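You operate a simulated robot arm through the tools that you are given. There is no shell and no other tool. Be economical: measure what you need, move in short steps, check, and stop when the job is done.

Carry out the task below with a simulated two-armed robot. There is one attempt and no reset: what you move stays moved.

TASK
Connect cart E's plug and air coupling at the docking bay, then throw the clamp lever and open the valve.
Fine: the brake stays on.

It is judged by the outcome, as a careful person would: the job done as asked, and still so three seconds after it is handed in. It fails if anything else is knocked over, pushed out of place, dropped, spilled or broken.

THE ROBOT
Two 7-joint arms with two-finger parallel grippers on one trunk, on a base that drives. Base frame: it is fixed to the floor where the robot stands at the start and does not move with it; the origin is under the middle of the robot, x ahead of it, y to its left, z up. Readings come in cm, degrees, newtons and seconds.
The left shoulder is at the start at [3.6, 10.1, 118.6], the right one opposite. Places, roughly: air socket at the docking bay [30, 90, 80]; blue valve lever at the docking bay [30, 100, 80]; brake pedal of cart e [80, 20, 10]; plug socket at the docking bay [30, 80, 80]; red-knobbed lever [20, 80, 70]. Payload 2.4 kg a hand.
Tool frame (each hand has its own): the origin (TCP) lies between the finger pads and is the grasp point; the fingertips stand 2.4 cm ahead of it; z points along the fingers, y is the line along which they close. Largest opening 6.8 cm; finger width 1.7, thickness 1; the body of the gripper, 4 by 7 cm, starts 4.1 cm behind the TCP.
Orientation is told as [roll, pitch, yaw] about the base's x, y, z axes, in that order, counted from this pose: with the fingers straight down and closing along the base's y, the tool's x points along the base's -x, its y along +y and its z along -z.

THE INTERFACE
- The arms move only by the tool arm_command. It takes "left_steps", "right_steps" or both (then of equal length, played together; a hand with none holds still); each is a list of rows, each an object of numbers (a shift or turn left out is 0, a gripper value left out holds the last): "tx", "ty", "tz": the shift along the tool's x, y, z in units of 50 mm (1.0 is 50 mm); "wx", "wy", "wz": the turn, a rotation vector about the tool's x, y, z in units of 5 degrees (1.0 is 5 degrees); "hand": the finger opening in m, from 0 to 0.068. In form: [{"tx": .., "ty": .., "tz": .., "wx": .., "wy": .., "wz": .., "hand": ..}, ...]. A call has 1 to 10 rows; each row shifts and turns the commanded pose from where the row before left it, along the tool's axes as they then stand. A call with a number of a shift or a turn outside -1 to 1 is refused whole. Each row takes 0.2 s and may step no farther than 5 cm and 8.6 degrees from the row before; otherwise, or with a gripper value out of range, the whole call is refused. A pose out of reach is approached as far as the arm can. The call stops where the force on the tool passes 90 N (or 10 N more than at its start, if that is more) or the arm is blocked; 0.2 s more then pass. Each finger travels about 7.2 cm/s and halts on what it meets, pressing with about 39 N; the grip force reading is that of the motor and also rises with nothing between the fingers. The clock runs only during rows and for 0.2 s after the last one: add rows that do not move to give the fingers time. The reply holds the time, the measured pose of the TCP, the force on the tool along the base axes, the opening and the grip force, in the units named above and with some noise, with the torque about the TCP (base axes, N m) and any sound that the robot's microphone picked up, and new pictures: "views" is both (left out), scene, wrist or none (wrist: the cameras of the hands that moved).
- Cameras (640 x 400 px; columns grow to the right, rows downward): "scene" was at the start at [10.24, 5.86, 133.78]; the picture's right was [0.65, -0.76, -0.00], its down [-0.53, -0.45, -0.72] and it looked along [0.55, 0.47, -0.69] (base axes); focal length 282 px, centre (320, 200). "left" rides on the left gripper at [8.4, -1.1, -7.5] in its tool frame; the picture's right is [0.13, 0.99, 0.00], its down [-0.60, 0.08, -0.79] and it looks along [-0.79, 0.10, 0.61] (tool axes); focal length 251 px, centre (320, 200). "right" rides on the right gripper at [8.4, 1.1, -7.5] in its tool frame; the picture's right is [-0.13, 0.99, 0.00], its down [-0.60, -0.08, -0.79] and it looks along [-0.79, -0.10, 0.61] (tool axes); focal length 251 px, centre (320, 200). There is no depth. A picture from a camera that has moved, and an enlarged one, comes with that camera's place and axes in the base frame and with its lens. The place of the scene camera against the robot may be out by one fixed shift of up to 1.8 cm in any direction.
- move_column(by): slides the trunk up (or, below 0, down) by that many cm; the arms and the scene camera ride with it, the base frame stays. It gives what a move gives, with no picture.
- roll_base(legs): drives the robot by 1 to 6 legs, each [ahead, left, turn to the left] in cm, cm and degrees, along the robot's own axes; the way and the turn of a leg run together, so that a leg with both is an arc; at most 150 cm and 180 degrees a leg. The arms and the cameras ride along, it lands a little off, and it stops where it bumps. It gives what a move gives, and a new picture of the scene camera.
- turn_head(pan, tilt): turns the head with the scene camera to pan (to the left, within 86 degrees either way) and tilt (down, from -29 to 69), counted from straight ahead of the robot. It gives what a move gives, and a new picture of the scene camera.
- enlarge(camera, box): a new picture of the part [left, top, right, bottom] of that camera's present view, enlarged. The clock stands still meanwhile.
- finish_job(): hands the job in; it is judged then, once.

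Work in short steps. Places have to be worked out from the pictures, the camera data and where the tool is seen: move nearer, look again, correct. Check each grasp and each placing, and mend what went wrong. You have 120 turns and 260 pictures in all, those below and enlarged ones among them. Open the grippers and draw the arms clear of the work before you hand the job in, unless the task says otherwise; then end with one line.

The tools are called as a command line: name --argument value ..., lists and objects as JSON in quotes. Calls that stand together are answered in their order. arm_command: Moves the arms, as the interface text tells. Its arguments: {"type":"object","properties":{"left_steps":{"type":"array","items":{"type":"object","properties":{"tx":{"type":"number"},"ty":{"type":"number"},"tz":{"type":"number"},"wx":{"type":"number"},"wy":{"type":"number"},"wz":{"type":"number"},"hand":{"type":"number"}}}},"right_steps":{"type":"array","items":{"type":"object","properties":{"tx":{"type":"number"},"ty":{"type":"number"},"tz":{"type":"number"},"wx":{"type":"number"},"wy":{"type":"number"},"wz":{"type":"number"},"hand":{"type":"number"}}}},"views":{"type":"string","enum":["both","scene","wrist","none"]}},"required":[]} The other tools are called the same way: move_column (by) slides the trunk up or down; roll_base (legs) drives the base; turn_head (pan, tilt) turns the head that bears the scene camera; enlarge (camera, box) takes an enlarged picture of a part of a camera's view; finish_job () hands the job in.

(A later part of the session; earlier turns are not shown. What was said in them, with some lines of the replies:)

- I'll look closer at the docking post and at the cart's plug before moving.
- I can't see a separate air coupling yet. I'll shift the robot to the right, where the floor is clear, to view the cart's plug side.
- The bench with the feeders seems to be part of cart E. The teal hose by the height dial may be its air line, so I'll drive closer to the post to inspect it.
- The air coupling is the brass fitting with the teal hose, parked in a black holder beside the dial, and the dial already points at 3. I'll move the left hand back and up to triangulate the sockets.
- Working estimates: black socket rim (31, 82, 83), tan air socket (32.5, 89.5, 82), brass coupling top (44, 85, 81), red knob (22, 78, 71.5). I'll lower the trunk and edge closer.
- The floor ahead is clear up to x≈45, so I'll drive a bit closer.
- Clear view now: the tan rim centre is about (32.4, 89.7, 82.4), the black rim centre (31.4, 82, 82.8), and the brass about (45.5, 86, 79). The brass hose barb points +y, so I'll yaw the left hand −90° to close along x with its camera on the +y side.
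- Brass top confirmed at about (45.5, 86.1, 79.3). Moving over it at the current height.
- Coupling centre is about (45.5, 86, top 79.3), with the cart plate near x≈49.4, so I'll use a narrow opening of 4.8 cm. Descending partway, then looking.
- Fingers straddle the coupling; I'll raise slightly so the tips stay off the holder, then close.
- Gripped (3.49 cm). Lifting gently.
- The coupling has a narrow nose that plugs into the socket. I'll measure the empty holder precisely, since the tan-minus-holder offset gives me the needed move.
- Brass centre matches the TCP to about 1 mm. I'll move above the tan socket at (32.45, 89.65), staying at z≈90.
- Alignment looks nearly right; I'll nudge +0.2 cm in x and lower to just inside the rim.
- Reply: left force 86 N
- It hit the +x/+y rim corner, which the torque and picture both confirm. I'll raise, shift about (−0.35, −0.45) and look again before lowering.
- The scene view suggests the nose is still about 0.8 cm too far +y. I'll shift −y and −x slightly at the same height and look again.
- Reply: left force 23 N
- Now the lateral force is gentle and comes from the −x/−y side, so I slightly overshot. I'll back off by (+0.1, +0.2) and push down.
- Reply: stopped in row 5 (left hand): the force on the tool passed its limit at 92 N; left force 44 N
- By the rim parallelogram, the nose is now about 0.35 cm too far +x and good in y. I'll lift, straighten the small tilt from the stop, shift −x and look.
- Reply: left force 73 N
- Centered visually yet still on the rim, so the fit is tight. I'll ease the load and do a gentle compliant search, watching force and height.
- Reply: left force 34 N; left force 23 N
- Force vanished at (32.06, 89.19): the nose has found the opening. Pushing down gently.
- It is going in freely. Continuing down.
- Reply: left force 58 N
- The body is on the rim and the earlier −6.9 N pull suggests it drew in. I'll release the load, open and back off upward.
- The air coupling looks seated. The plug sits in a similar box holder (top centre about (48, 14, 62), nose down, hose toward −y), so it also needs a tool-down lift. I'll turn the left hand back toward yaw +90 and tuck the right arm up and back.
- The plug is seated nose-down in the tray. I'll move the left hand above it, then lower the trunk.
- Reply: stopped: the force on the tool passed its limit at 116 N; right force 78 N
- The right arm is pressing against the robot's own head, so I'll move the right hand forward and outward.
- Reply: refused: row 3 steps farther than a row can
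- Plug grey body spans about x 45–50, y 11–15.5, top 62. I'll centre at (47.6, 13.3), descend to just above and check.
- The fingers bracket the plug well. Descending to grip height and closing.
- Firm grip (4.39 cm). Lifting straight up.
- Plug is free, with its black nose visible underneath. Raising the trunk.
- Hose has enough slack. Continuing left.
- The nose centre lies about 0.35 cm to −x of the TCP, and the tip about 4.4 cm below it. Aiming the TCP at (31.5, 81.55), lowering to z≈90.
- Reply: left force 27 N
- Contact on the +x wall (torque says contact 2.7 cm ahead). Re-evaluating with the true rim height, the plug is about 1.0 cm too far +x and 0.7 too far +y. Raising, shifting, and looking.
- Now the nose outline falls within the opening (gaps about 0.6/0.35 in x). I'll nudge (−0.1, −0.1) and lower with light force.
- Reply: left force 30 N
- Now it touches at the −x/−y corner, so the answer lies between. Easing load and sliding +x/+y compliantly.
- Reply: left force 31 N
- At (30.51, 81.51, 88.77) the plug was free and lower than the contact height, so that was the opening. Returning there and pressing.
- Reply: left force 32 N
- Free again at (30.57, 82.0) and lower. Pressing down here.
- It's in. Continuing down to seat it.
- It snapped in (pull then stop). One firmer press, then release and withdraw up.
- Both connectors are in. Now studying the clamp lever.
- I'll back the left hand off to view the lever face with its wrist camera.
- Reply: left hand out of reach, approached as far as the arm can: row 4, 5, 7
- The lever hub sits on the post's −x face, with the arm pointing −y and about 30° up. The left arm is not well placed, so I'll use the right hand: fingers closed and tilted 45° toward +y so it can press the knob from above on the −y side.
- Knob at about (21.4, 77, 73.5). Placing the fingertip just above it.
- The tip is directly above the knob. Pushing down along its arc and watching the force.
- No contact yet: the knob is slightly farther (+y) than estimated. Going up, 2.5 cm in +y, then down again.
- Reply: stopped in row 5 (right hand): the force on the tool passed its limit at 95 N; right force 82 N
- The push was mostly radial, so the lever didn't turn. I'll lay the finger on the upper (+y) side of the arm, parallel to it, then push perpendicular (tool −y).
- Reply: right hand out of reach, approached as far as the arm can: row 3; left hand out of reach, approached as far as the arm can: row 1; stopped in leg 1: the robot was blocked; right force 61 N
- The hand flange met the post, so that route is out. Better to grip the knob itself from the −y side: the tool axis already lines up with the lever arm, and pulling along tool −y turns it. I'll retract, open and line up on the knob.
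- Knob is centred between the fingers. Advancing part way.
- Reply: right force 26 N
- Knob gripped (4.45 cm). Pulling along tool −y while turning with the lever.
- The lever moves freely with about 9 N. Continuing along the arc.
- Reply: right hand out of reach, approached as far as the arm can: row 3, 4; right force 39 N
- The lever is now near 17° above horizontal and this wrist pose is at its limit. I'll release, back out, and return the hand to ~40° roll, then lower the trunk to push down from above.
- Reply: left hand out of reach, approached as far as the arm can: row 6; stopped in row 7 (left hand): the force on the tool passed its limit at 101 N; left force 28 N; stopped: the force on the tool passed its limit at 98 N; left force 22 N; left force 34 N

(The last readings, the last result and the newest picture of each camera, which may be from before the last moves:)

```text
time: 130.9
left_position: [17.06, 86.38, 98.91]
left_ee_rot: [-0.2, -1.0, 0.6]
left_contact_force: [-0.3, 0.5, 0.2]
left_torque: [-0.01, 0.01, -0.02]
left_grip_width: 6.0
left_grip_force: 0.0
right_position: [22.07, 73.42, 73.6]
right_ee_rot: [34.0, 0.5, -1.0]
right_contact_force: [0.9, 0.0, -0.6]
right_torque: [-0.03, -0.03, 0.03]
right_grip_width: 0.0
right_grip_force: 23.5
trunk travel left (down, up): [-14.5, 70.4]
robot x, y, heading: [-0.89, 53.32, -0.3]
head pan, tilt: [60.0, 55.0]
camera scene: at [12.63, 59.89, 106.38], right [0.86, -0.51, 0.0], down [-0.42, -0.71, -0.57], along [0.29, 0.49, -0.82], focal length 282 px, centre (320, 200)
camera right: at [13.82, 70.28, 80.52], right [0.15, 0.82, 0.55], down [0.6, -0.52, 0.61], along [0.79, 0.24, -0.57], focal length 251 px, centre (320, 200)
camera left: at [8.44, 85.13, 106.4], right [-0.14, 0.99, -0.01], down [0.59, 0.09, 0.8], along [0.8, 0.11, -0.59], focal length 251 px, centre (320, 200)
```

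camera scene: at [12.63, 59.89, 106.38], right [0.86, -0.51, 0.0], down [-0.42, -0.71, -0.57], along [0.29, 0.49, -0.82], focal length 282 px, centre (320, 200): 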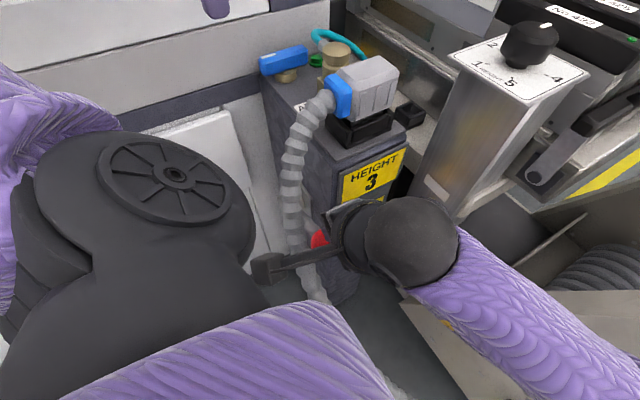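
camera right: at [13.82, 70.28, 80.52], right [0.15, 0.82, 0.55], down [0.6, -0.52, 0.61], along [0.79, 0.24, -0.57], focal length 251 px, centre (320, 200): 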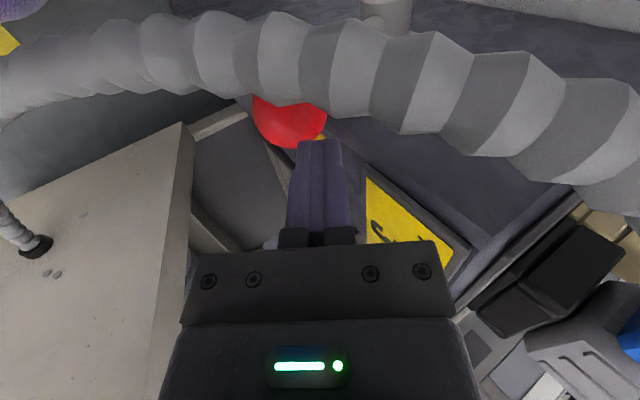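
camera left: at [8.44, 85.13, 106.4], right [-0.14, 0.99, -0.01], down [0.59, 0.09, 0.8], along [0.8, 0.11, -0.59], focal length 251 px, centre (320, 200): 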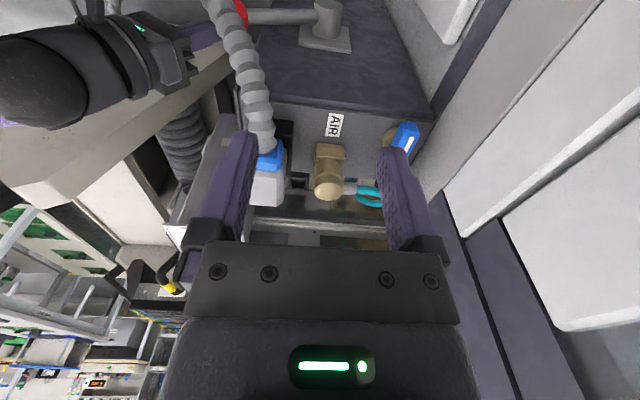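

Knob lies below the tip. Pushing straight down in 1 cm steps.

arm_command --right_steps '[{"ty": -0.23, "tz": 0.09}, {"ty": -0.112, "tz": 0.166}, {"ty": -0.112, "tz": 0.166}, {"ty": -0.112, "tz": 0.166}, {"ty": -0.112, "tz": 0.166}, {"ty": -0.112, "tz": 0.166}, {}]' --views "both"

```text
time: 132.5
left_position: [16.88, 85.9, 99.09]
left_ee_rot: [0.1, -1.1, 0.6]
left_contact_force: [0.6, 0.3, -0.5]
left_torque: [0.01, -0.01, 0.0]
left_grip_width: 6.01
left_grip_force: 0.2
right_position: [22.11, 72.31, 67.49]
right_ee_rot: [33.8, 0.3, -1.2]
right_contact_force: [1.2, -57.7, 11.9]
right_torque: [-1.4, -0.06, -0.03]
right_grip_width: 0.0
right_grip_force: 23.1
trunk travel left (down, up): [-14.5, 70.4]
robot x, y, heading: [-0.25, 53.36, -0.5]
head pan, tilt: [60.0, 55.0]
camera scene: at [12.61, 59.4, 106.41], right [0.86, -0.51, 0.0], down [-0.42, -0.7, -0.58], along [0.29, 0.5, -0.82], focal length 282 px, centre (320, 200)
camera right: at [13.74, 69.17, 74.43], right [0.15, 0.82, 0.55], down [0.6, -0.52, 0.61], along [0.79, 0.24, -0.57], focal length 251 px, centre (320, 200)
```

scene: 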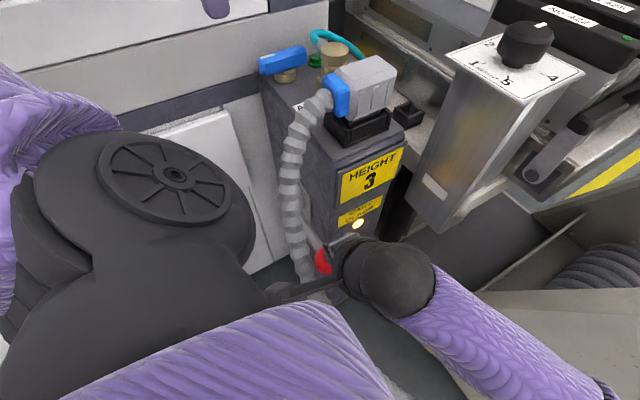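
right: 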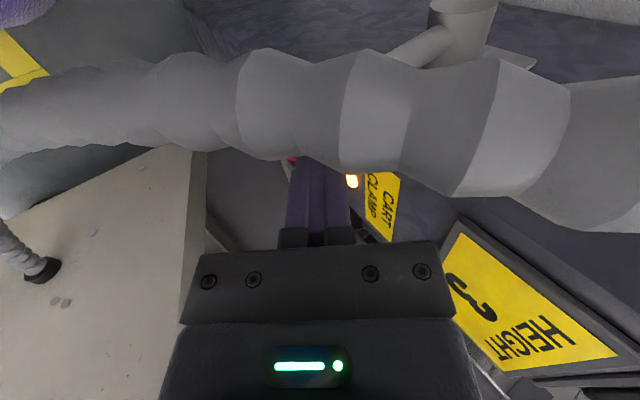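

The tip slipped to the −y side of the knob (radial push). I'll go back up, shift +y 2.8 cm, and push down again.

arm_command --right_steps '[{"ty": 0.3, "tz": -0.45}, {"ty": 0.35, "tz": -0.5}, {"ty": 0.465, "tz": 0.313}, {"ty": -0.112, "tz": 0.166}, {"ty": -0.112, "tz": 0.166}, {"ty": -0.112, "tz": 0.166}, {"ty": -0.112, "tz": 0.166}, {}]' --views "wrist"

```text
time: 134.3
left_position: [16.96, 86.33, 98.96]
left_ee_rot: [-0.1, -1.0, 0.7]
left_contact_force: [-0.2, -0.8, -1.3]
left_torque: [-0.02, 0.0, 0.02]
left_grip_width: 5.99
left_grip_force: 0.0
right_position: [22.16, 75.4, 69.25]
right_ee_rot: [33.8, 0.5, -1.2]
right_contact_force: [-0.5, -0.6, -0.5]
right_torque: [0.03, 0.01, 0.02]
right_grip_width: 0.02
right_grip_force: 23.6
trunk travel left (down, up): [-14.5, 70.4]
robot x, y, heading: [-0.58, 52.98, -0.3]
head pan, tilt: [60.0, 55.0]
camera right: at [13.85, 72.29, 76.17], right [0.15, 0.82, 0.55], down [0.6, -0.52, 0.61], along [0.79, 0.24, -0.57], focal length 251 px, centre (320, 200)
```

right: 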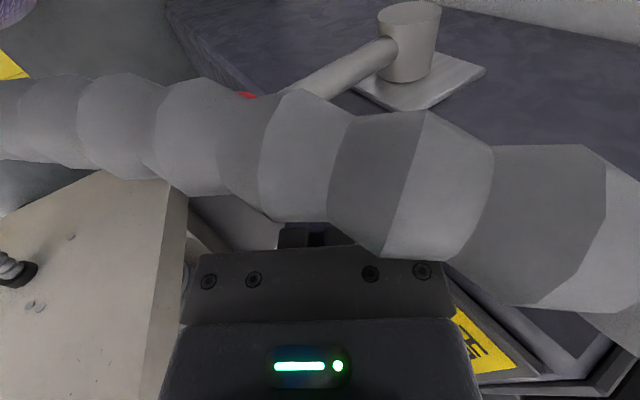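

The lever has gone further down (about horizontal now). Continuing downwards.

arm_command --right_steps '[{"ty": -0.112, "tz": 0.166}, {"ty": -0.112, "tz": 0.166}, {"ty": -0.112, "tz": 0.166}, {"ty": -0.112, "tz": 0.166}, {"ty": -0.112, "tz": 0.166}, {"ty": -0.112, "tz": 0.166}, {}]' --views "both"

```text
time: 135.9
left_position: [16.92, 86.43, 98.98]
left_ee_rot: [-0.2, -1.1, 0.6]
left_contact_force: [-0.4, -1.2, -0.2]
left_torque: [-0.03, -0.03, -0.01]
left_grip_width: 5.99
left_grip_force: 0.0
right_position: [22.03, 75.43, 63.26]
right_ee_rot: [33.9, 0.6, -1.1]
right_contact_force: [0.9, 3.7, 0.0]
right_torque: [0.09, 0.0, 0.02]
right_grip_width: 0.01
right_grip_force: 23.1
trunk travel left (down, up): [-14.5, 70.4]
robot x, y, heading: [-0.43, 53.44, -0.3]
head pan, tilt: [60.0, 55.0]
camera scene: at [12.64, 59.9, 106.38], right [0.86, -0.51, 0.0], down [-0.42, -0.71, -0.57], along [0.29, 0.49, -0.82], focal length 282 px, centre (320, 200)
camera right: at [13.71, 72.34, 70.19], right [0.15, 0.82, 0.55], down [0.6, -0.52, 0.61], along [0.79, 0.24, -0.57], focal length 251 px, centre (320, 200)
```

scene: 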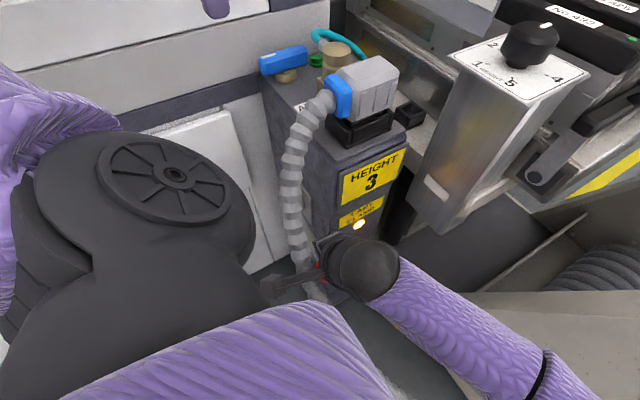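
right: 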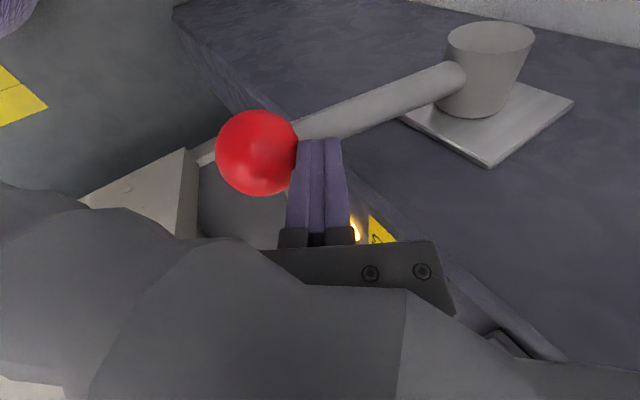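

Working: lever is about 19° below horizontal with little force. Continuing along the arc.

arm_command --right_steps '[{"ty": -0.06, "tz": 0.2}, {"ty": -0.06, "tz": 0.2}, {"ty": -0.05, "tz": 0.2}, {"ty": -0.05, "tz": 0.2}, {}]' --views "both"

```text
time: 137.1
left_position: [16.99, 86.35, 99.03]
left_ee_rot: [-0.1, -1.0, 0.6]
left_contact_force: [0.5, 0.2, 0.0]
left_torque: [0.0, -0.02, -0.02]
left_grip_width: 5.98
left_grip_force: 0.1
right_position: [22.0, 76.74, 59.2]
right_ee_rot: [33.9, 0.5, -1.1]
right_contact_force: [0.1, 0.0, -0.4]
right_torque: [0.01, -0.03, 0.0]
right_grip_width: 0.0
right_grip_force: 23.4
trunk travel left (down, up): [-14.5, 70.4]
robot x, y, heading: [-0.72, 53.21, -0.9]
head pan, tilt: [60.0, 55.0]
camera scene: at [12.63, 59.88, 106.38], right [0.86, -0.51, 0.0], down [-0.42, -0.71, -0.57], along [0.29, 0.49, -0.82], focal length 282 px, centre (320, 200)
camera right: at [13.69, 73.62, 66.15], right [0.15, 0.82, 0.55], down [0.6, -0.52, 0.61], along [0.79, 0.24, -0.57], focal length 251 px, centre (320, 200)
```

scene: 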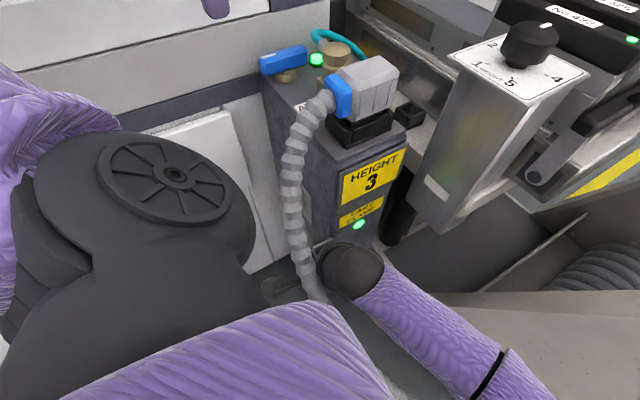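
right: 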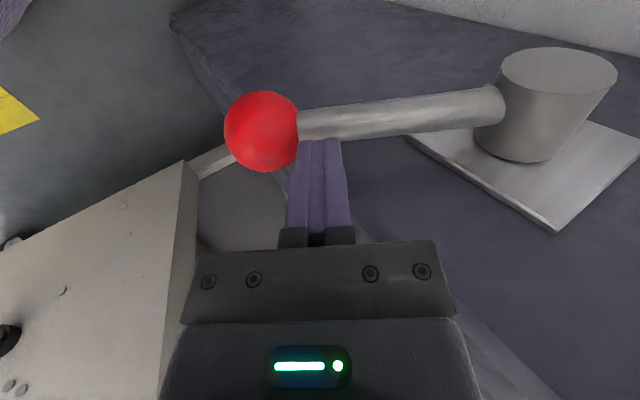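

The lamp has turned green. A little further to make sure it is at its stop.

arm_command --right_steps '[{"ty": -0.02, "tz": 0.2}, {"ty": -0.02, "tz": 0.2}, {"tz": 0.2}, {}]' --views "wrist"

```text
time: 137.7
left_position: [16.8, 85.42, 99.28]
left_ee_rot: [0.2, -1.3, 0.3]
left_contact_force: [-0.5, -0.7, -0.2]
left_torque: [-0.03, 0.0, -0.02]
left_grip_width: 6.01
left_grip_force: 0.0
right_position: [22.03, 77.03, 58.37]
right_ee_rot: [34.7, 0.2, -1.2]
right_contact_force: [-9.7, -54.5, 65.6]
right_torque: [-0.07, -0.2, 0.62]
right_grip_width: 0.0
right_grip_force: 23.3
trunk travel left (down, up): [-14.5, 70.4]
robot x, y, heading: [-0.97, 52.97, -1.1]
head pan, tilt: [60.0, 55.0]
stopped in row 2 (right hand): the force on the tool passed its limit at 113 N (the readings are from after the stop); the commanded pose is now the measured one
camera right: at [13.69, 73.93, 65.22], right [0.15, 0.81, 0.56], down [0.59, -0.53, 0.6], along [0.79, 0.24, -0.56], focal length 251 px, centre (320, 200)
```

right: 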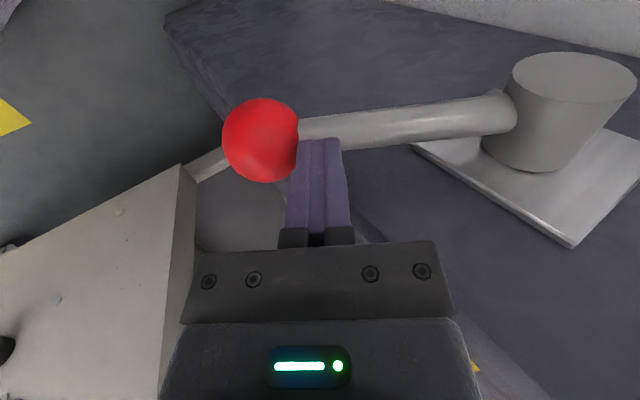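

Lever at its stop, lamp green. Retracting the right hand and raising the trunk, then inspecting the blue valve.

arm_command --right_steps '[{"tz": -0.3}, {"tz": -0.8}, {"tz": -0.8}, {"tz": -0.8}, {"tz": -0.8}, {}]' --views "none"

move_column --by 14

arm_command --left_steps '[{"tx": -0.4}, {}]'

enlarge --camera "scene" --box '[250, 90, 410, 290]'

```text
time: 139.1
left_position: [17.1, 86.13, 98.84]
left_ee_rot: [0.0, -1.0, 0.4]
left_contact_force: [0.5, -1.1, -0.6]
left_torque: [-0.02, 0.01, 0.01]
left_grip_width: 5.99
left_grip_force: 0.1
right_position: [22.14, 67.62, 72.53]
right_ee_rot: [34.2, 0.6, -1.4]
right_contact_force: [0.5, -0.4, 0.8]
right_torque: [-0.01, 0.02, -0.04]
right_grip_width: 0.02
right_grip_force: 23.9
trunk travel left (down, up): [-14.5, 70.4]
robot x, y, heading: [-0.78, 53.16, -0.9]
head pan, tilt: [60.0, 55.0]
```

```text
time: 140.7
left_position: [16.97, 86.24, 112.94]
left_ee_rot: [-0.2, -1.0, 0.3]
left_contact_force: [-0.2, 0.4, 0.6]
left_torque: [0.0, 0.01, -0.04]
left_grip_width: 5.99
left_grip_force: 0.1
right_position: [22.14, 67.68, 86.34]
right_ee_rot: [34.2, 0.5, -1.3]
right_contact_force: [0.1, -0.3, 0.0]
right_torque: [0.02, 0.0, 0.0]
right_grip_width: 0.03
right_grip_force: 23.2
trunk travel left (down, up): [-28.5, 56.4]
robot x, y, heading: [-0.6, 53.08, -0.4]
head pan, tilt: [60.0, 55.0]
```

```text
time: 141.3
left_position: [19.08, 86.06, 112.94]
left_ee_rot: [-0.1, -1.1, 0.4]
left_contact_force: [-0.2, 0.1, 0.2]
left_torque: [0.0, 0.0, 0.0]
left_grip_width: 6.01
left_grip_force: 0.1
right_position: [22.0, 67.65, 86.32]
right_ee_rot: [34.2, 0.5, -1.4]
right_contact_force: [-0.3, 0.2, 0.0]
right_torque: [-0.01, 0.04, 0.01]
right_grip_width: 0.0
right_grip_force: 23.8
trunk travel left (down, up): [-28.5, 56.4]
robot x, y, heading: [-0.57, 53.27, -0.7]
head pan, tilt: [60.0, 55.0]
camera scene: at [9.03, 59.79, 120.66], right [0.86, -0.51, 0.0], down [-0.42, -0.7, -0.57], along [0.29, 0.49, -0.82], focal length 282 px, centre (320, 200)
camera left: at [10.6, 84.96, 120.42], right [-0.14, 0.99, -0.01], down [0.59, 0.09, 0.8], along [0.8, 0.11, -0.59], focal length 251 px, centre (320, 200)
```

scene: 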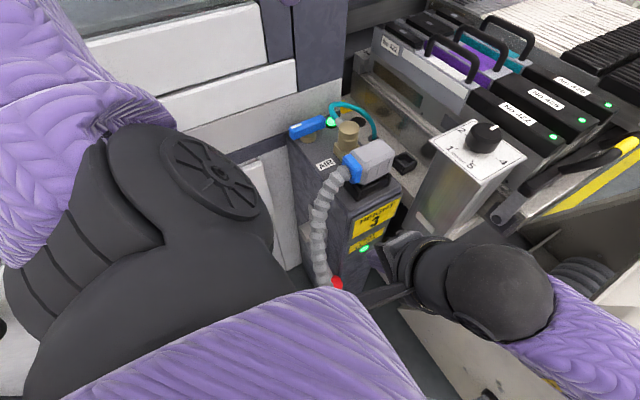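
left: 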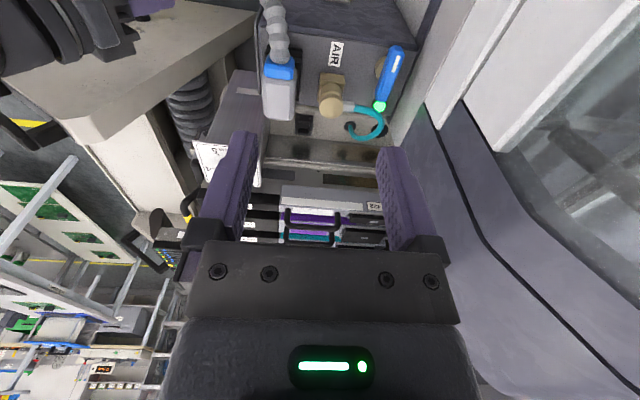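

```text
2.00 times, centred on (330, 190) of scene
camera zoom: at [9.03, 59.79, 120.66], right [0.86, -0.51, 0.0], down [-0.42, -0.7, -0.57], along [0.29, 0.49, -0.82], focal length 565 px, centre (300, 220)
```

zoom: 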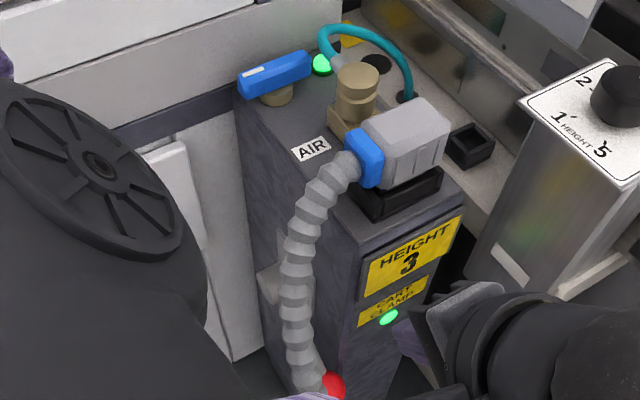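

Green lamps everywhere: the clamp is engaged and the feeders are powered. Now zooming on the valve.

enlarge --camera "left" --box '[310, 20, 450, 150]'

enlarge --camera "scene" --box '[280, 95, 360, 155]'

```text
3.08 times, centred on (380, 85) of left
camera zoom: at [10.6, 84.96, 120.42], right [-0.14, 0.99, -0.01], down [0.59, 0.09, 0.8], along [0.8, 0.11, -0.59], focal length 774 px, centre (135, 554)
```

zoom: 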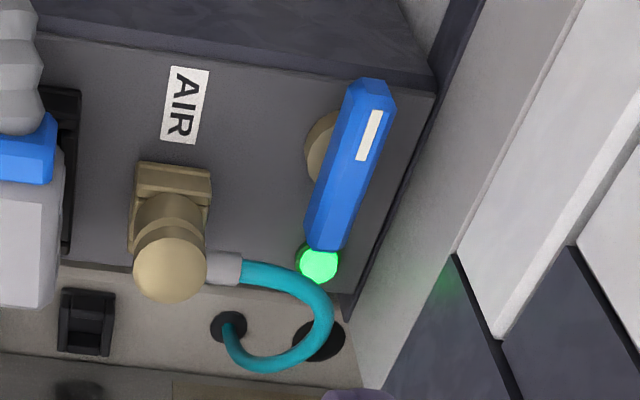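

```text
6.67 times, centred on (320, 125) of scene
camera zoom: at [9.03, 59.79, 120.66], right [0.86, -0.51, 0.0], down [-0.42, -0.7, -0.57], along [0.29, 0.49, -0.82], focal length 1883 px, centre (320, 700)
```

zoom: 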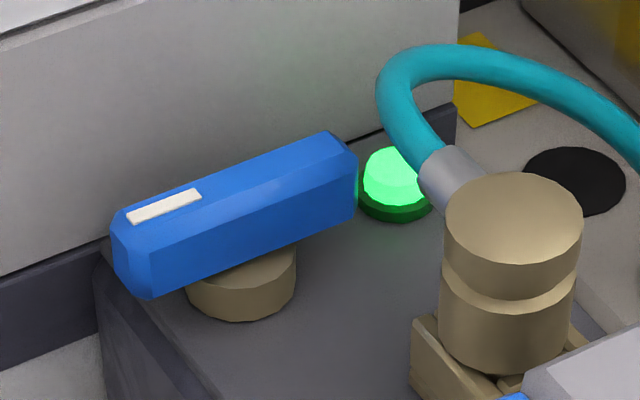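

The bar runs along x (about x 23–30, y 96, pivot ≈26.5). I'll close the left fingers and set them on the −y side of its −x end, to push it toward +y.

arm_command --left_steps '[{"hand": 0, "tx": -0.5, "ty": 0.7}, {"tx": -0.48, "ty": 0.7}, {"tz": 1}, {"tz": 1}, {"tz": 1}, {"tz": 1}, {"tz": 0.7}, {}]'

enlarge --camera "scene" --box '[270, 85, 370, 160]'

```text
time: 143.1
left_position: [24.16, 93.23, 89.64]
left_ee_rot: [-0.3, -1.0, 0.4]
left_contact_force: [-0.1, 0.2, -0.4]
left_torque: [-0.02, -0.05, 0.0]
left_grip_width: 0.02
left_grip_force: 23.0
right_position: [22.05, 67.68, 86.36]
right_ee_rot: [34.2, 0.4, -1.5]
right_contact_force: [0.7, 0.2, -0.3]
right_torque: [-0.02, -0.03, 0.01]
right_grip_width: 0.02
right_grip_force: 23.5
trunk travel left (down, up): [-28.5, 56.4]
robot x, y, heading: [-0.61, 53.66, -0.6]
head pan, tilt: [60.0, 55.0]
camera scene: at [9.02, 59.8, 120.66], right [0.86, -0.51, 0.0], down [-0.42, -0.7, -0.57], along [0.29, 0.49, -0.82], focal length 282 px, centre (320, 200)
camera left: at [15.66, 92.06, 97.09], right [-0.14, 0.99, -0.01], down [0.59, 0.09, 0.8], along [0.8, 0.11, -0.59], focal length 251 px, centre (320, 200)
```

scene: 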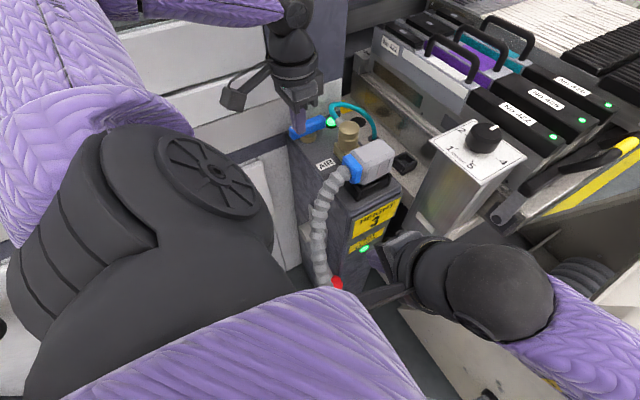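
left: 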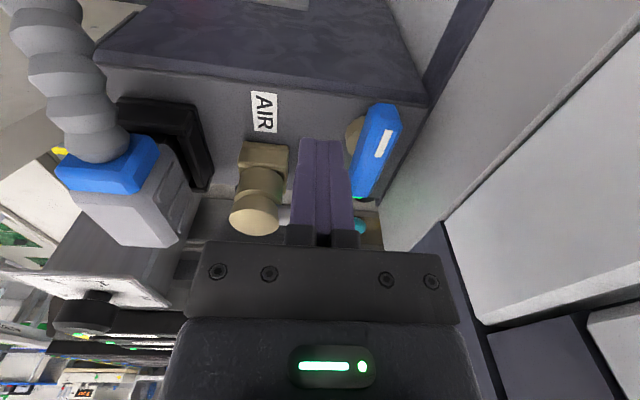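

```text
5.33 times, centred on (320, 122) of scene
camera zoom: at [9.02, 59.8, 120.66], right [0.86, -0.51, 0.0], down [-0.42, -0.7, -0.57], along [0.29, 0.49, -0.82], focal length 1506 px, centre (320, 613)
```

zoom: 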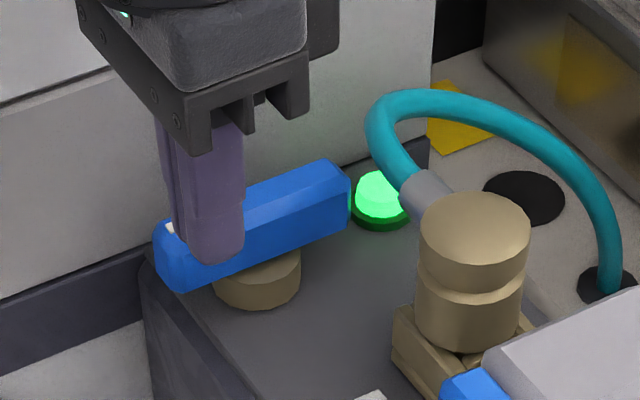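

Finger is on the bar's −y side near its −x end. Lowering and pushing +y.

arm_command --left_steps '[{"tx": 0.1, "tz": 0.35}, {"tz": 0.25}, {"ty": 0.2}, {"ty": 0.2}, {"ty": 0.2}, {}]'

enlarge --camera "scene" --box '[270, 85, 370, 160]'

```text
time: 144.5
left_position: [23.85, 95.66, 86.61]
left_ee_rot: [-0.5, -0.9, 0.3]
left_contact_force: [-5.2, -36.0, -9.9]
left_torque: [-0.79, 0.19, -0.25]
left_grip_width: 0.0
left_grip_force: 24.1
right_position: [21.97, 67.32, 86.48]
right_ee_rot: [34.3, 0.5, -1.4]
right_contact_force: [-0.5, 0.0, -0.1]
right_torque: [0.0, 0.03, -0.03]
right_grip_width: 0.03
right_grip_force: 23.6
trunk travel left (down, up): [-28.5, 56.4]
robot x, y, heading: [-0.86, 53.08, -0.8]
head pan, tilt: [60.0, 55.0]
camera scene: at [9.0, 59.38, 120.67], right [0.86, -0.51, 0.0], down [-0.42, -0.7, -0.58], along [0.29, 0.5, -0.82], focal length 282 px, centre (320, 200)
camera left: at [15.34, 94.53, 94.06], right [-0.13, 0.99, -0.01], down [0.59, 0.09, 0.8], along [0.8, 0.1, -0.6], focal length 251 px, centre (320, 200)
```

scene: 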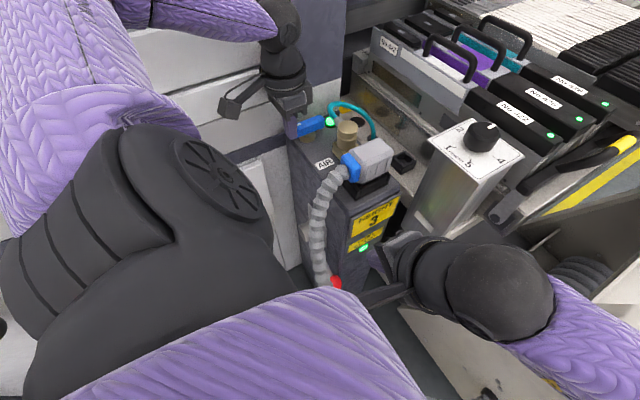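
left: 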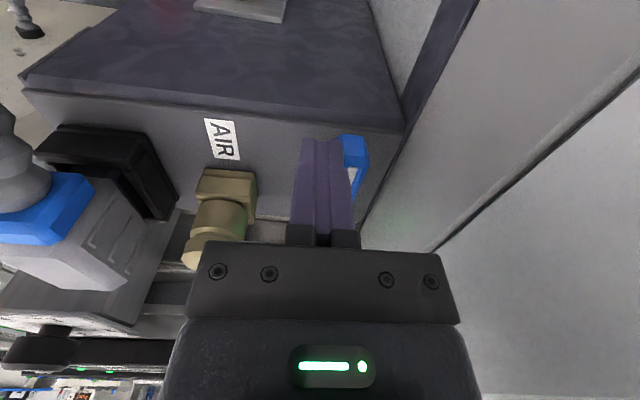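

```text
5.33 times, centred on (320, 122) of scene
camera zoom: at [9.0, 59.38, 120.67], right [0.86, -0.51, 0.0], down [-0.42, -0.7, -0.58], along [0.29, 0.5, -0.82], focal length 1506 px, centre (320, 613)
```

zoom: 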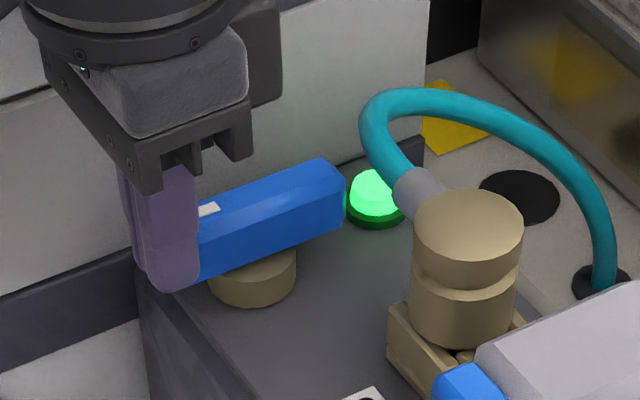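

CW is blocked, so it must turn the other way (CCW). I'll back off and push the +x end toward +y from the −y side.

arm_command --left_steps '[{"ty": -0.72}, {"tz": -0.8}, {"tx": -0.55}, {"tx": -0.55}, {"tz": 0.4}, {}]'

enlarge --camera "scene" --box '[270, 85, 370, 160]'

```text
time: 145.9
left_position: [29.32, 92.5, 88.82]
left_ee_rot: [-0.1, -1.1, 0.4]
left_contact_force: [-0.1, -0.3, 0.1]
left_torque: [0.02, -0.03, 0.04]
left_grip_width: 0.0
left_grip_force: 24.6
right_position: [22.09, 67.59, 86.47]
right_ee_rot: [34.2, 0.6, -1.4]
right_contact_force: [0.0, -0.2, -0.5]
right_torque: [-0.01, 0.02, 0.03]
right_grip_width: 0.0
right_grip_force: 23.6
trunk travel left (down, up): [-28.5, 56.4]
robot x, y, heading: [-0.51, 53.13, -0.8]
head pan, tilt: [60.0, 55.0]
camera scene: at [9.01, 59.8, 120.66], right [0.86, -0.51, 0.0], down [-0.42, -0.7, -0.57], along [0.29, 0.49, -0.82], focal length 282 px, centre (320, 200)
camera left: at [20.81, 91.34, 96.2], right [-0.14, 0.99, 0.0], down [0.59, 0.09, 0.8], along [0.8, 0.11, -0.59], focal length 251 px, centre (320, 200)
```

scene: 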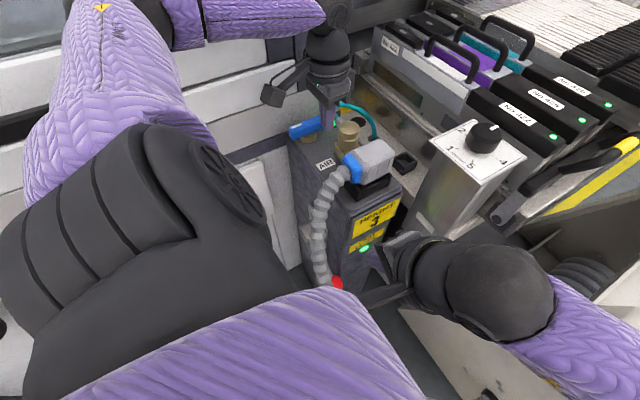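
left: 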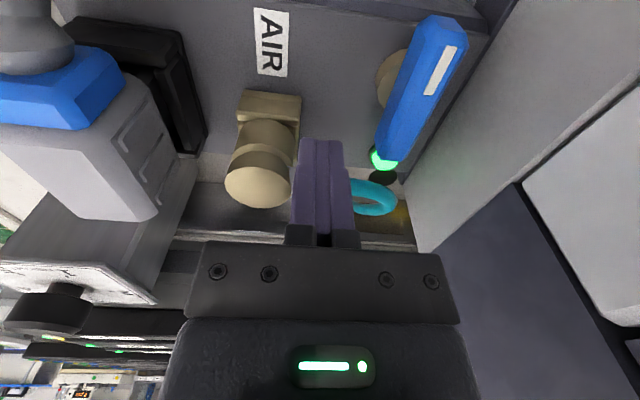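

```text
5.33 times, centred on (320, 122) of scene
camera zoom: at [9.01, 59.8, 120.66], right [0.86, -0.51, 0.0], down [-0.42, -0.7, -0.57], along [0.29, 0.49, -0.82], focal length 1506 px, centre (320, 613)
```

zoom: 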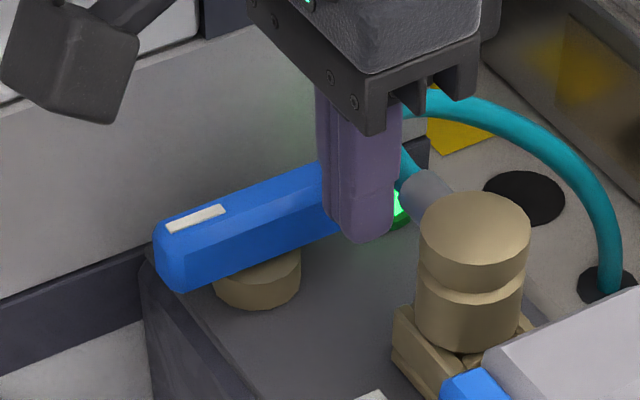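

arm_command --left_steps '[{"tx": 0.08, "tz": 0.42}, {"ty": 0.2}, {"ty": 0.2}, {"ty": 0.2}, {"ty": 0.1}, {}]'

enlarge --camera "scene" --box '[270, 85, 370, 160]'

```text
time: 147.3
left_position: [29.12, 95.59, 86.52]
left_ee_rot: [-0.3, -1.0, 0.2]
left_contact_force: [3.1, -33.5, -8.2]
left_torque: [-0.74, -0.11, 0.22]
left_grip_width: 0.01
left_grip_force: 23.8
right_position: [22.01, 67.41, 86.46]
right_ee_rot: [34.2, 0.5, -1.6]
right_contact_force: [0.0, 0.1, -0.6]
right_torque: [-0.03, 0.03, 0.0]
right_grip_width: 0.0
right_grip_force: 24.0
trunk travel left (down, up): [-28.5, 56.4]
robot x, y, heading: [-0.67, 53.03, -0.8]
head pan, tilt: [60.0, 55.0]
camera scene: at [9.09, 59.41, 120.66], right [0.86, -0.51, 0.0], down [-0.42, -0.7, -0.58], along [0.29, 0.49, -0.82], focal length 282 px, centre (320, 200)
camera left: at [20.59, 94.52, 94.03], right [-0.13, 0.99, -0.01], down [0.59, 0.09, 0.8], along [0.8, 0.1, -0.6], focal length 251 px, centre (320, 200)
```

scene: 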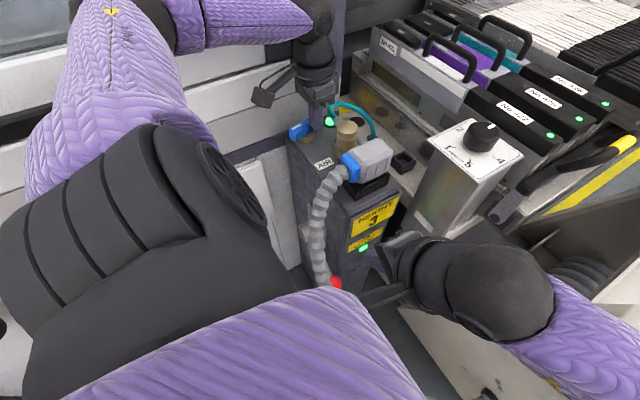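
left: 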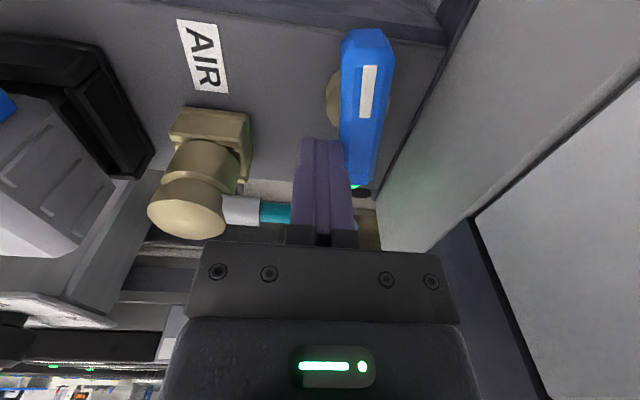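

```text
5.33 times, centred on (320, 122) of scene
camera zoom: at [9.09, 59.41, 120.66], right [0.86, -0.51, 0.0], down [-0.42, -0.7, -0.58], along [0.29, 0.49, -0.82], focal length 1506 px, centre (320, 613)
```

zoom: 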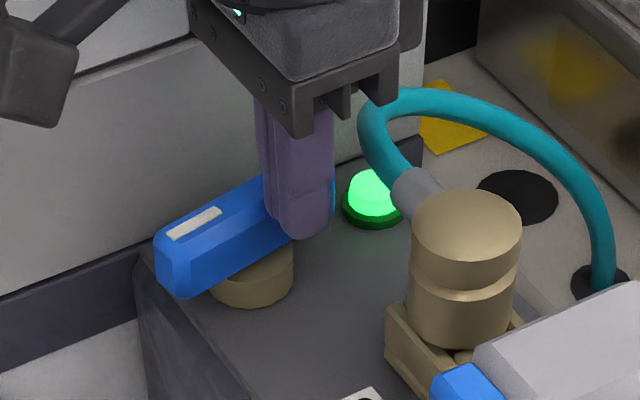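

It turns this way (CCW). Continuing the push.

arm_command --left_steps '[{"ty": 0.2}, {"ty": 0.2, "tx": 0.04}, {"ty": 0.2, "tx": 0.06}, {}]'

enlarge --camera "scene" --box '[270, 85, 370, 160]'

```text
time: 148.3
left_position: [29.89, 98.49, 86.57]
left_ee_rot: [0.1, -1.5, -0.3]
left_contact_force: [47.6, -42.8, 1.5]
left_torque: [2.42, -2.45, 1.56]
left_grip_width: 0.0
left_grip_force: 23.9
right_position: [22.81, 67.01, 86.46]
right_ee_rot: [34.4, 0.8, -2.1]
right_contact_force: [-0.4, 0.4, -0.1]
right_torque: [-0.01, 0.0, 0.0]
right_grip_width: 0.0
right_grip_force: 23.1
trunk travel left (down, up): [-28.5, 56.4]
robot x, y, heading: [-0.25, 53.3, -1.3]
head pan, tilt: [60.0, 55.0]
camera scene: at [9.8, 59.24, 120.65], right [0.85, -0.52, -0.01], down [-0.43, -0.7, -0.57], along [0.3, 0.49, -0.82], focal length 282 px, centre (320, 200)
camera left: at [21.24, 97.39, 94.08], right [-0.12, 0.99, 0.0], down [0.58, 0.07, 0.81], along [0.8, 0.1, -0.59], focal length 251 px, centre (320, 200)
```

scene: 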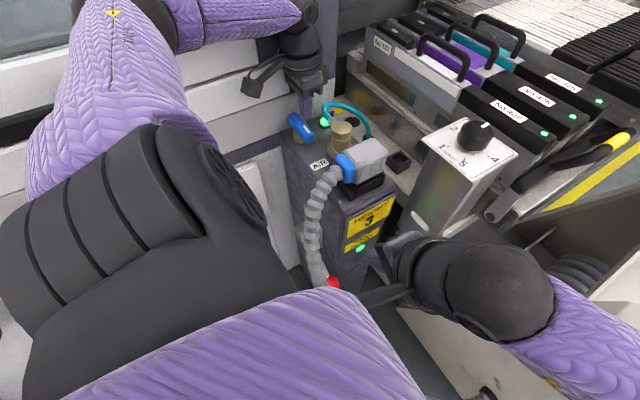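
left: 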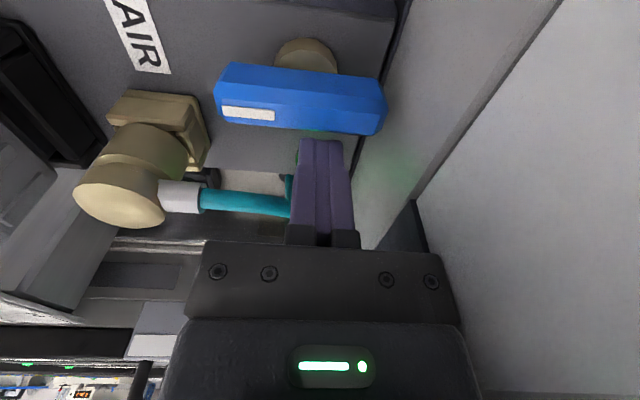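

```text
5.33 times, centred on (320, 122) of scene
camera zoom: at [9.8, 59.24, 120.65], right [0.85, -0.52, -0.01], down [-0.43, -0.7, -0.57], along [0.3, 0.49, -0.82], focal length 1506 px, centre (320, 613)
```

zoom: 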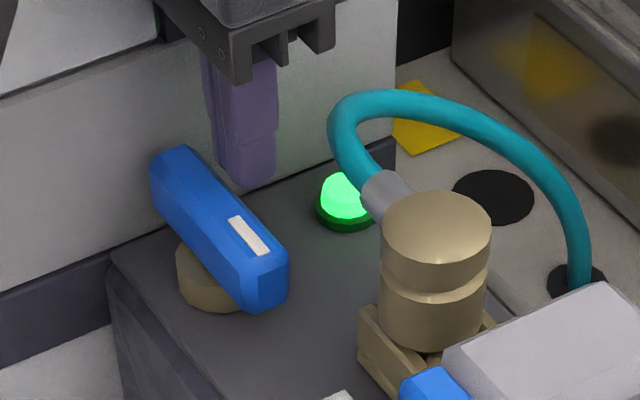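

The handle has turned a full quarter, mark now toward the AIR socket, and it is pressing against its stop. Backing off and lifting clear.

arm_command --left_steps '[{"tx": -0.1, "ty": -0.15}, {"tz": -0.6, "ty": -0.2}, {"tz": -0.9}, {"tz": -0.9}, {"tx": 0.8, "ty": -0.3}, {"tx": 0.8, "tz": -0.5}, {}]'

enlarge --camera "scene" --box '[270, 85, 370, 160]'

enlarge --camera "left" --box '[220, 0, 480, 180]'

```text
time: 149.9
left_position: [20.8, 96.03, 100.98]
left_ee_rot: [-0.4, -1.0, 0.4]
left_contact_force: [-0.5, -0.6, 0.6]
left_torque: [0.05, 0.01, 0.01]
left_grip_width: 0.0
left_grip_force: 23.2
right_position: [22.05, 67.72, 86.4]
right_ee_rot: [34.2, 0.4, -1.5]
right_contact_force: [-0.7, 0.3, 0.5]
right_torque: [-0.04, -0.02, 0.01]
right_grip_width: 0.02
right_grip_force: 22.9
trunk travel left (down, up): [-28.5, 56.4]
robot x, y, heading: [-0.71, 52.95, -0.8]
head pan, tilt: [60.0, 55.0]
camera scene: at [9.01, 59.79, 120.66], right [0.86, -0.51, 0.0], down [-0.42, -0.7, -0.57], along [0.29, 0.49, -0.82], focal length 282 px, centre (320, 200)
camera left: at [12.18, 94.76, 108.43], right [-0.14, 0.99, -0.01], down [0.59, 0.09, 0.8], along [0.8, 0.11, -0.59], focal length 251 px, centre (320, 200)
```

scene: 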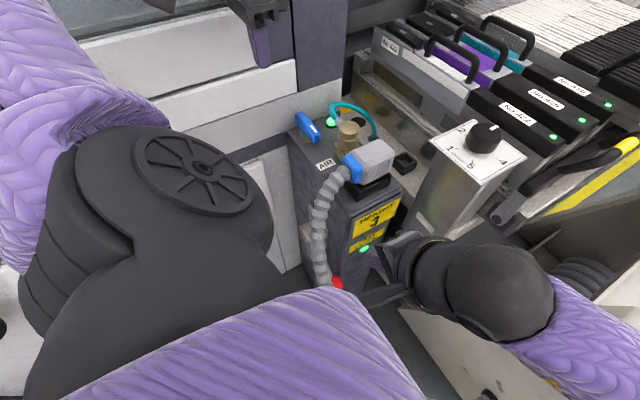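
left: 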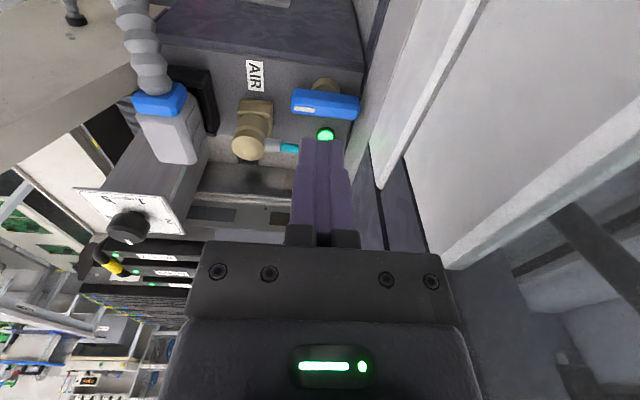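

```text
5.33 times, centred on (320, 122) of scene
camera zoom: at [9.01, 59.79, 120.66], right [0.86, -0.51, 0.0], down [-0.42, -0.7, -0.57], along [0.29, 0.49, -0.82], focal length 1506 px, centre (320, 613)
```

zoom: 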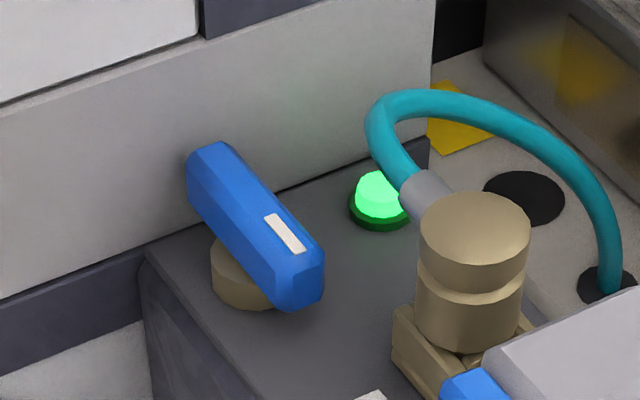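

```text
2.22 times, centred on (350, 90) of left
camera zoom: at [12.18, 94.76, 108.43], right [-0.14, 0.99, -0.01], down [0.59, 0.09, 0.8], along [0.8, 0.11, -0.59], focal length 559 px, centre (253, 444)
```

zoom: 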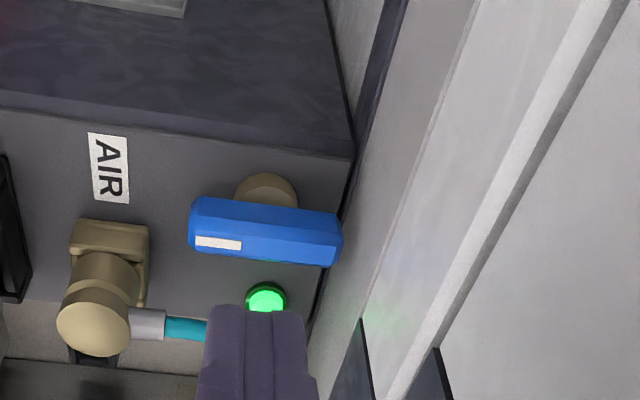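

The valve is a full quarter turn open. I'll open both grippers, lift the right hand, and back the robot away.

arm_command --left_steps '[{"hand": 0.06, "tz": -0.5}, {"tz": -0.5}, {}, {}]' --right_steps '[{"tz": -0.9}, {"tz": -0.9}, {"tz": -0.5, "hand": 0.06}, {}]' --views "none"

roll_base --legs '[[-30, 0, 0]]'

turn_head --pan 42 --tilt 42

```text
time: 150.9
left_position: [20.56, 95.69, 105.91]
left_ee_rot: [-0.2, -0.9, 0.4]
left_contact_force: [-0.5, 0.2, 0.7]
left_torque: [0.01, -0.01, -0.04]
left_grip_width: 5.99
left_grip_force: 0.1
right_position: [21.85, 61.16, 96.01]
right_ee_rot: [34.2, 0.5, -1.2]
right_contact_force: [0.5, 0.8, 0.4]
right_torque: [0.0, -0.01, -0.01]
right_grip_width: 5.99
right_grip_force: 0.1
trunk travel left (down, up): [-28.5, 56.4]
robot x, y, heading: [-0.46, 53.73, -0.6]
head pan, tilt: [60.0, 55.0]
```

```text
time: 153.0
left_position: [-9.23, 96.18, 105.93]
left_ee_rot: [-0.2, -1.1, 0.6]
left_contact_force: [0.3, 0.7, 0.5]
left_torque: [0.01, 0.0, 0.03]
left_grip_width: 6.01
left_grip_force: 0.1
right_position: [-7.89, 61.72, 96.05]
right_ee_rot: [34.2, 0.6, -1.1]
right_contact_force: [-0.2, 0.3, -0.5]
right_torque: [0.01, -0.03, -0.01]
right_grip_width: 6.0
right_grip_force: 0.1
trunk travel left (down, up): [-28.5, 56.4]
robot x, y, heading: [-30.04, 53.52, -0.7]
head pan, tilt: [60.0, 55.0]
camera scene: at [-20.76, 60.14, 120.66], right [0.86, -0.51, 0.0], down [-0.42, -0.71, -0.57], along [0.29, 0.49, -0.82], focal length 282 px, centre (320, 200)
```

scene: 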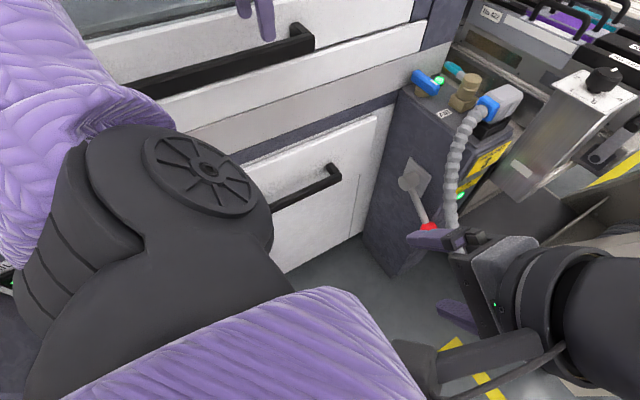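

```text
time: 153.8
left_position: [-9.2, 96.11, 105.89]
left_ee_rot: [-0.1, -1.0, 0.6]
left_contact_force: [-0.3, -0.3, 0.6]
left_torque: [0.02, 0.01, 0.0]
left_grip_width: 5.98
left_grip_force: 0.0
right_position: [-7.82, 61.64, 96.07]
right_ee_rot: [34.3, 0.5, -1.3]
right_contact_force: [0.0, 0.1, -0.2]
right_torque: [0.02, 0.03, -0.01]
right_grip_width: 5.98
right_grip_force: 0.0
trunk travel left (down, up): [-28.5, 56.4]
robot x, y, heading: [-30.19, 53.34, -0.7]
head pan, tilt: [42.0, 42.0]
camera scene: at [-18.15, 59.47, 122.43], right [0.66, -0.75, 0.0], down [-0.5, -0.44, -0.74], along [0.56, 0.49, -0.67], focal length 282 px, centre (320, 200)
```

scene: 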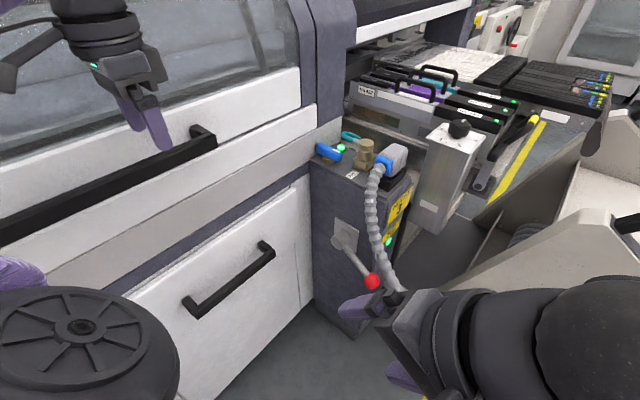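

enlarge --camera "scene" --box '[290, 110, 450, 310]'

turn_head --pan 15 --tilt 40

```text
2.00 times, centred on (370, 210) of scene
camera zoom: at [-18.15, 59.47, 122.43], right [0.66, -0.75, 0.0], down [-0.5, -0.44, -0.74], along [0.56, 0.49, -0.67], focal length 565 px, centre (220, 180)
```

zoom: 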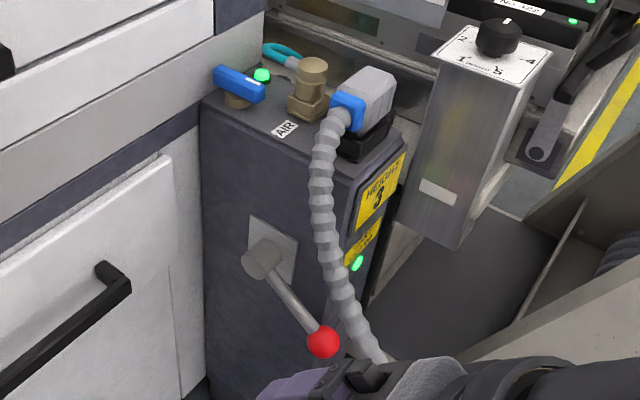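

```text
time: 154.7
left_position: [-9.17, 96.15, 105.95]
left_ee_rot: [0.0, -1.0, 0.6]
left_contact_force: [-0.5, -0.2, -0.5]
left_torque: [0.0, 0.0, -0.02]
left_grip_width: 5.97
left_grip_force: 0.1
right_position: [-7.82, 61.64, 96.02]
right_ee_rot: [34.1, 0.5, -1.2]
right_contact_force: [-0.4, 0.5, -1.1]
right_torque: [-0.02, -0.04, -0.03]
right_grip_width: 6.02
right_grip_force: 0.0
trunk travel left (down, up): [-28.5, 56.4]
robot x, y, heading: [-30.32, 53.38, -0.6]
head pan, tilt: [15.0, 40.0]
camera scene: at [-16.18, 56.06, 122.73], right [0.25, -0.97, 0.0], down [-0.62, -0.16, -0.77], along [0.74, 0.19, -0.64], focal length 282 px, centre (320, 200)
```

scene: 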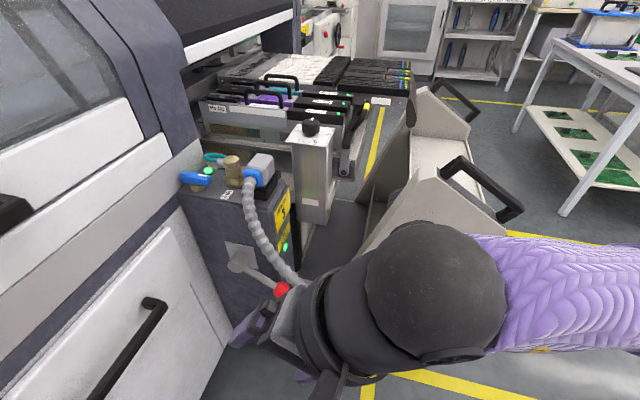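

Both connectors are seated, the lever is down with its lamp green, the valve is open, and the brake and the cart's position were not touched. The arms are clear, so I'm handing it in.

finish_job

```text
The job is handed in.
```

Cart E's plug and air coupling are connected at the docking bay, the clamp lever is thrown with its lamp green, the valve has been turned a quarter turn to open, and I left the brake alone.
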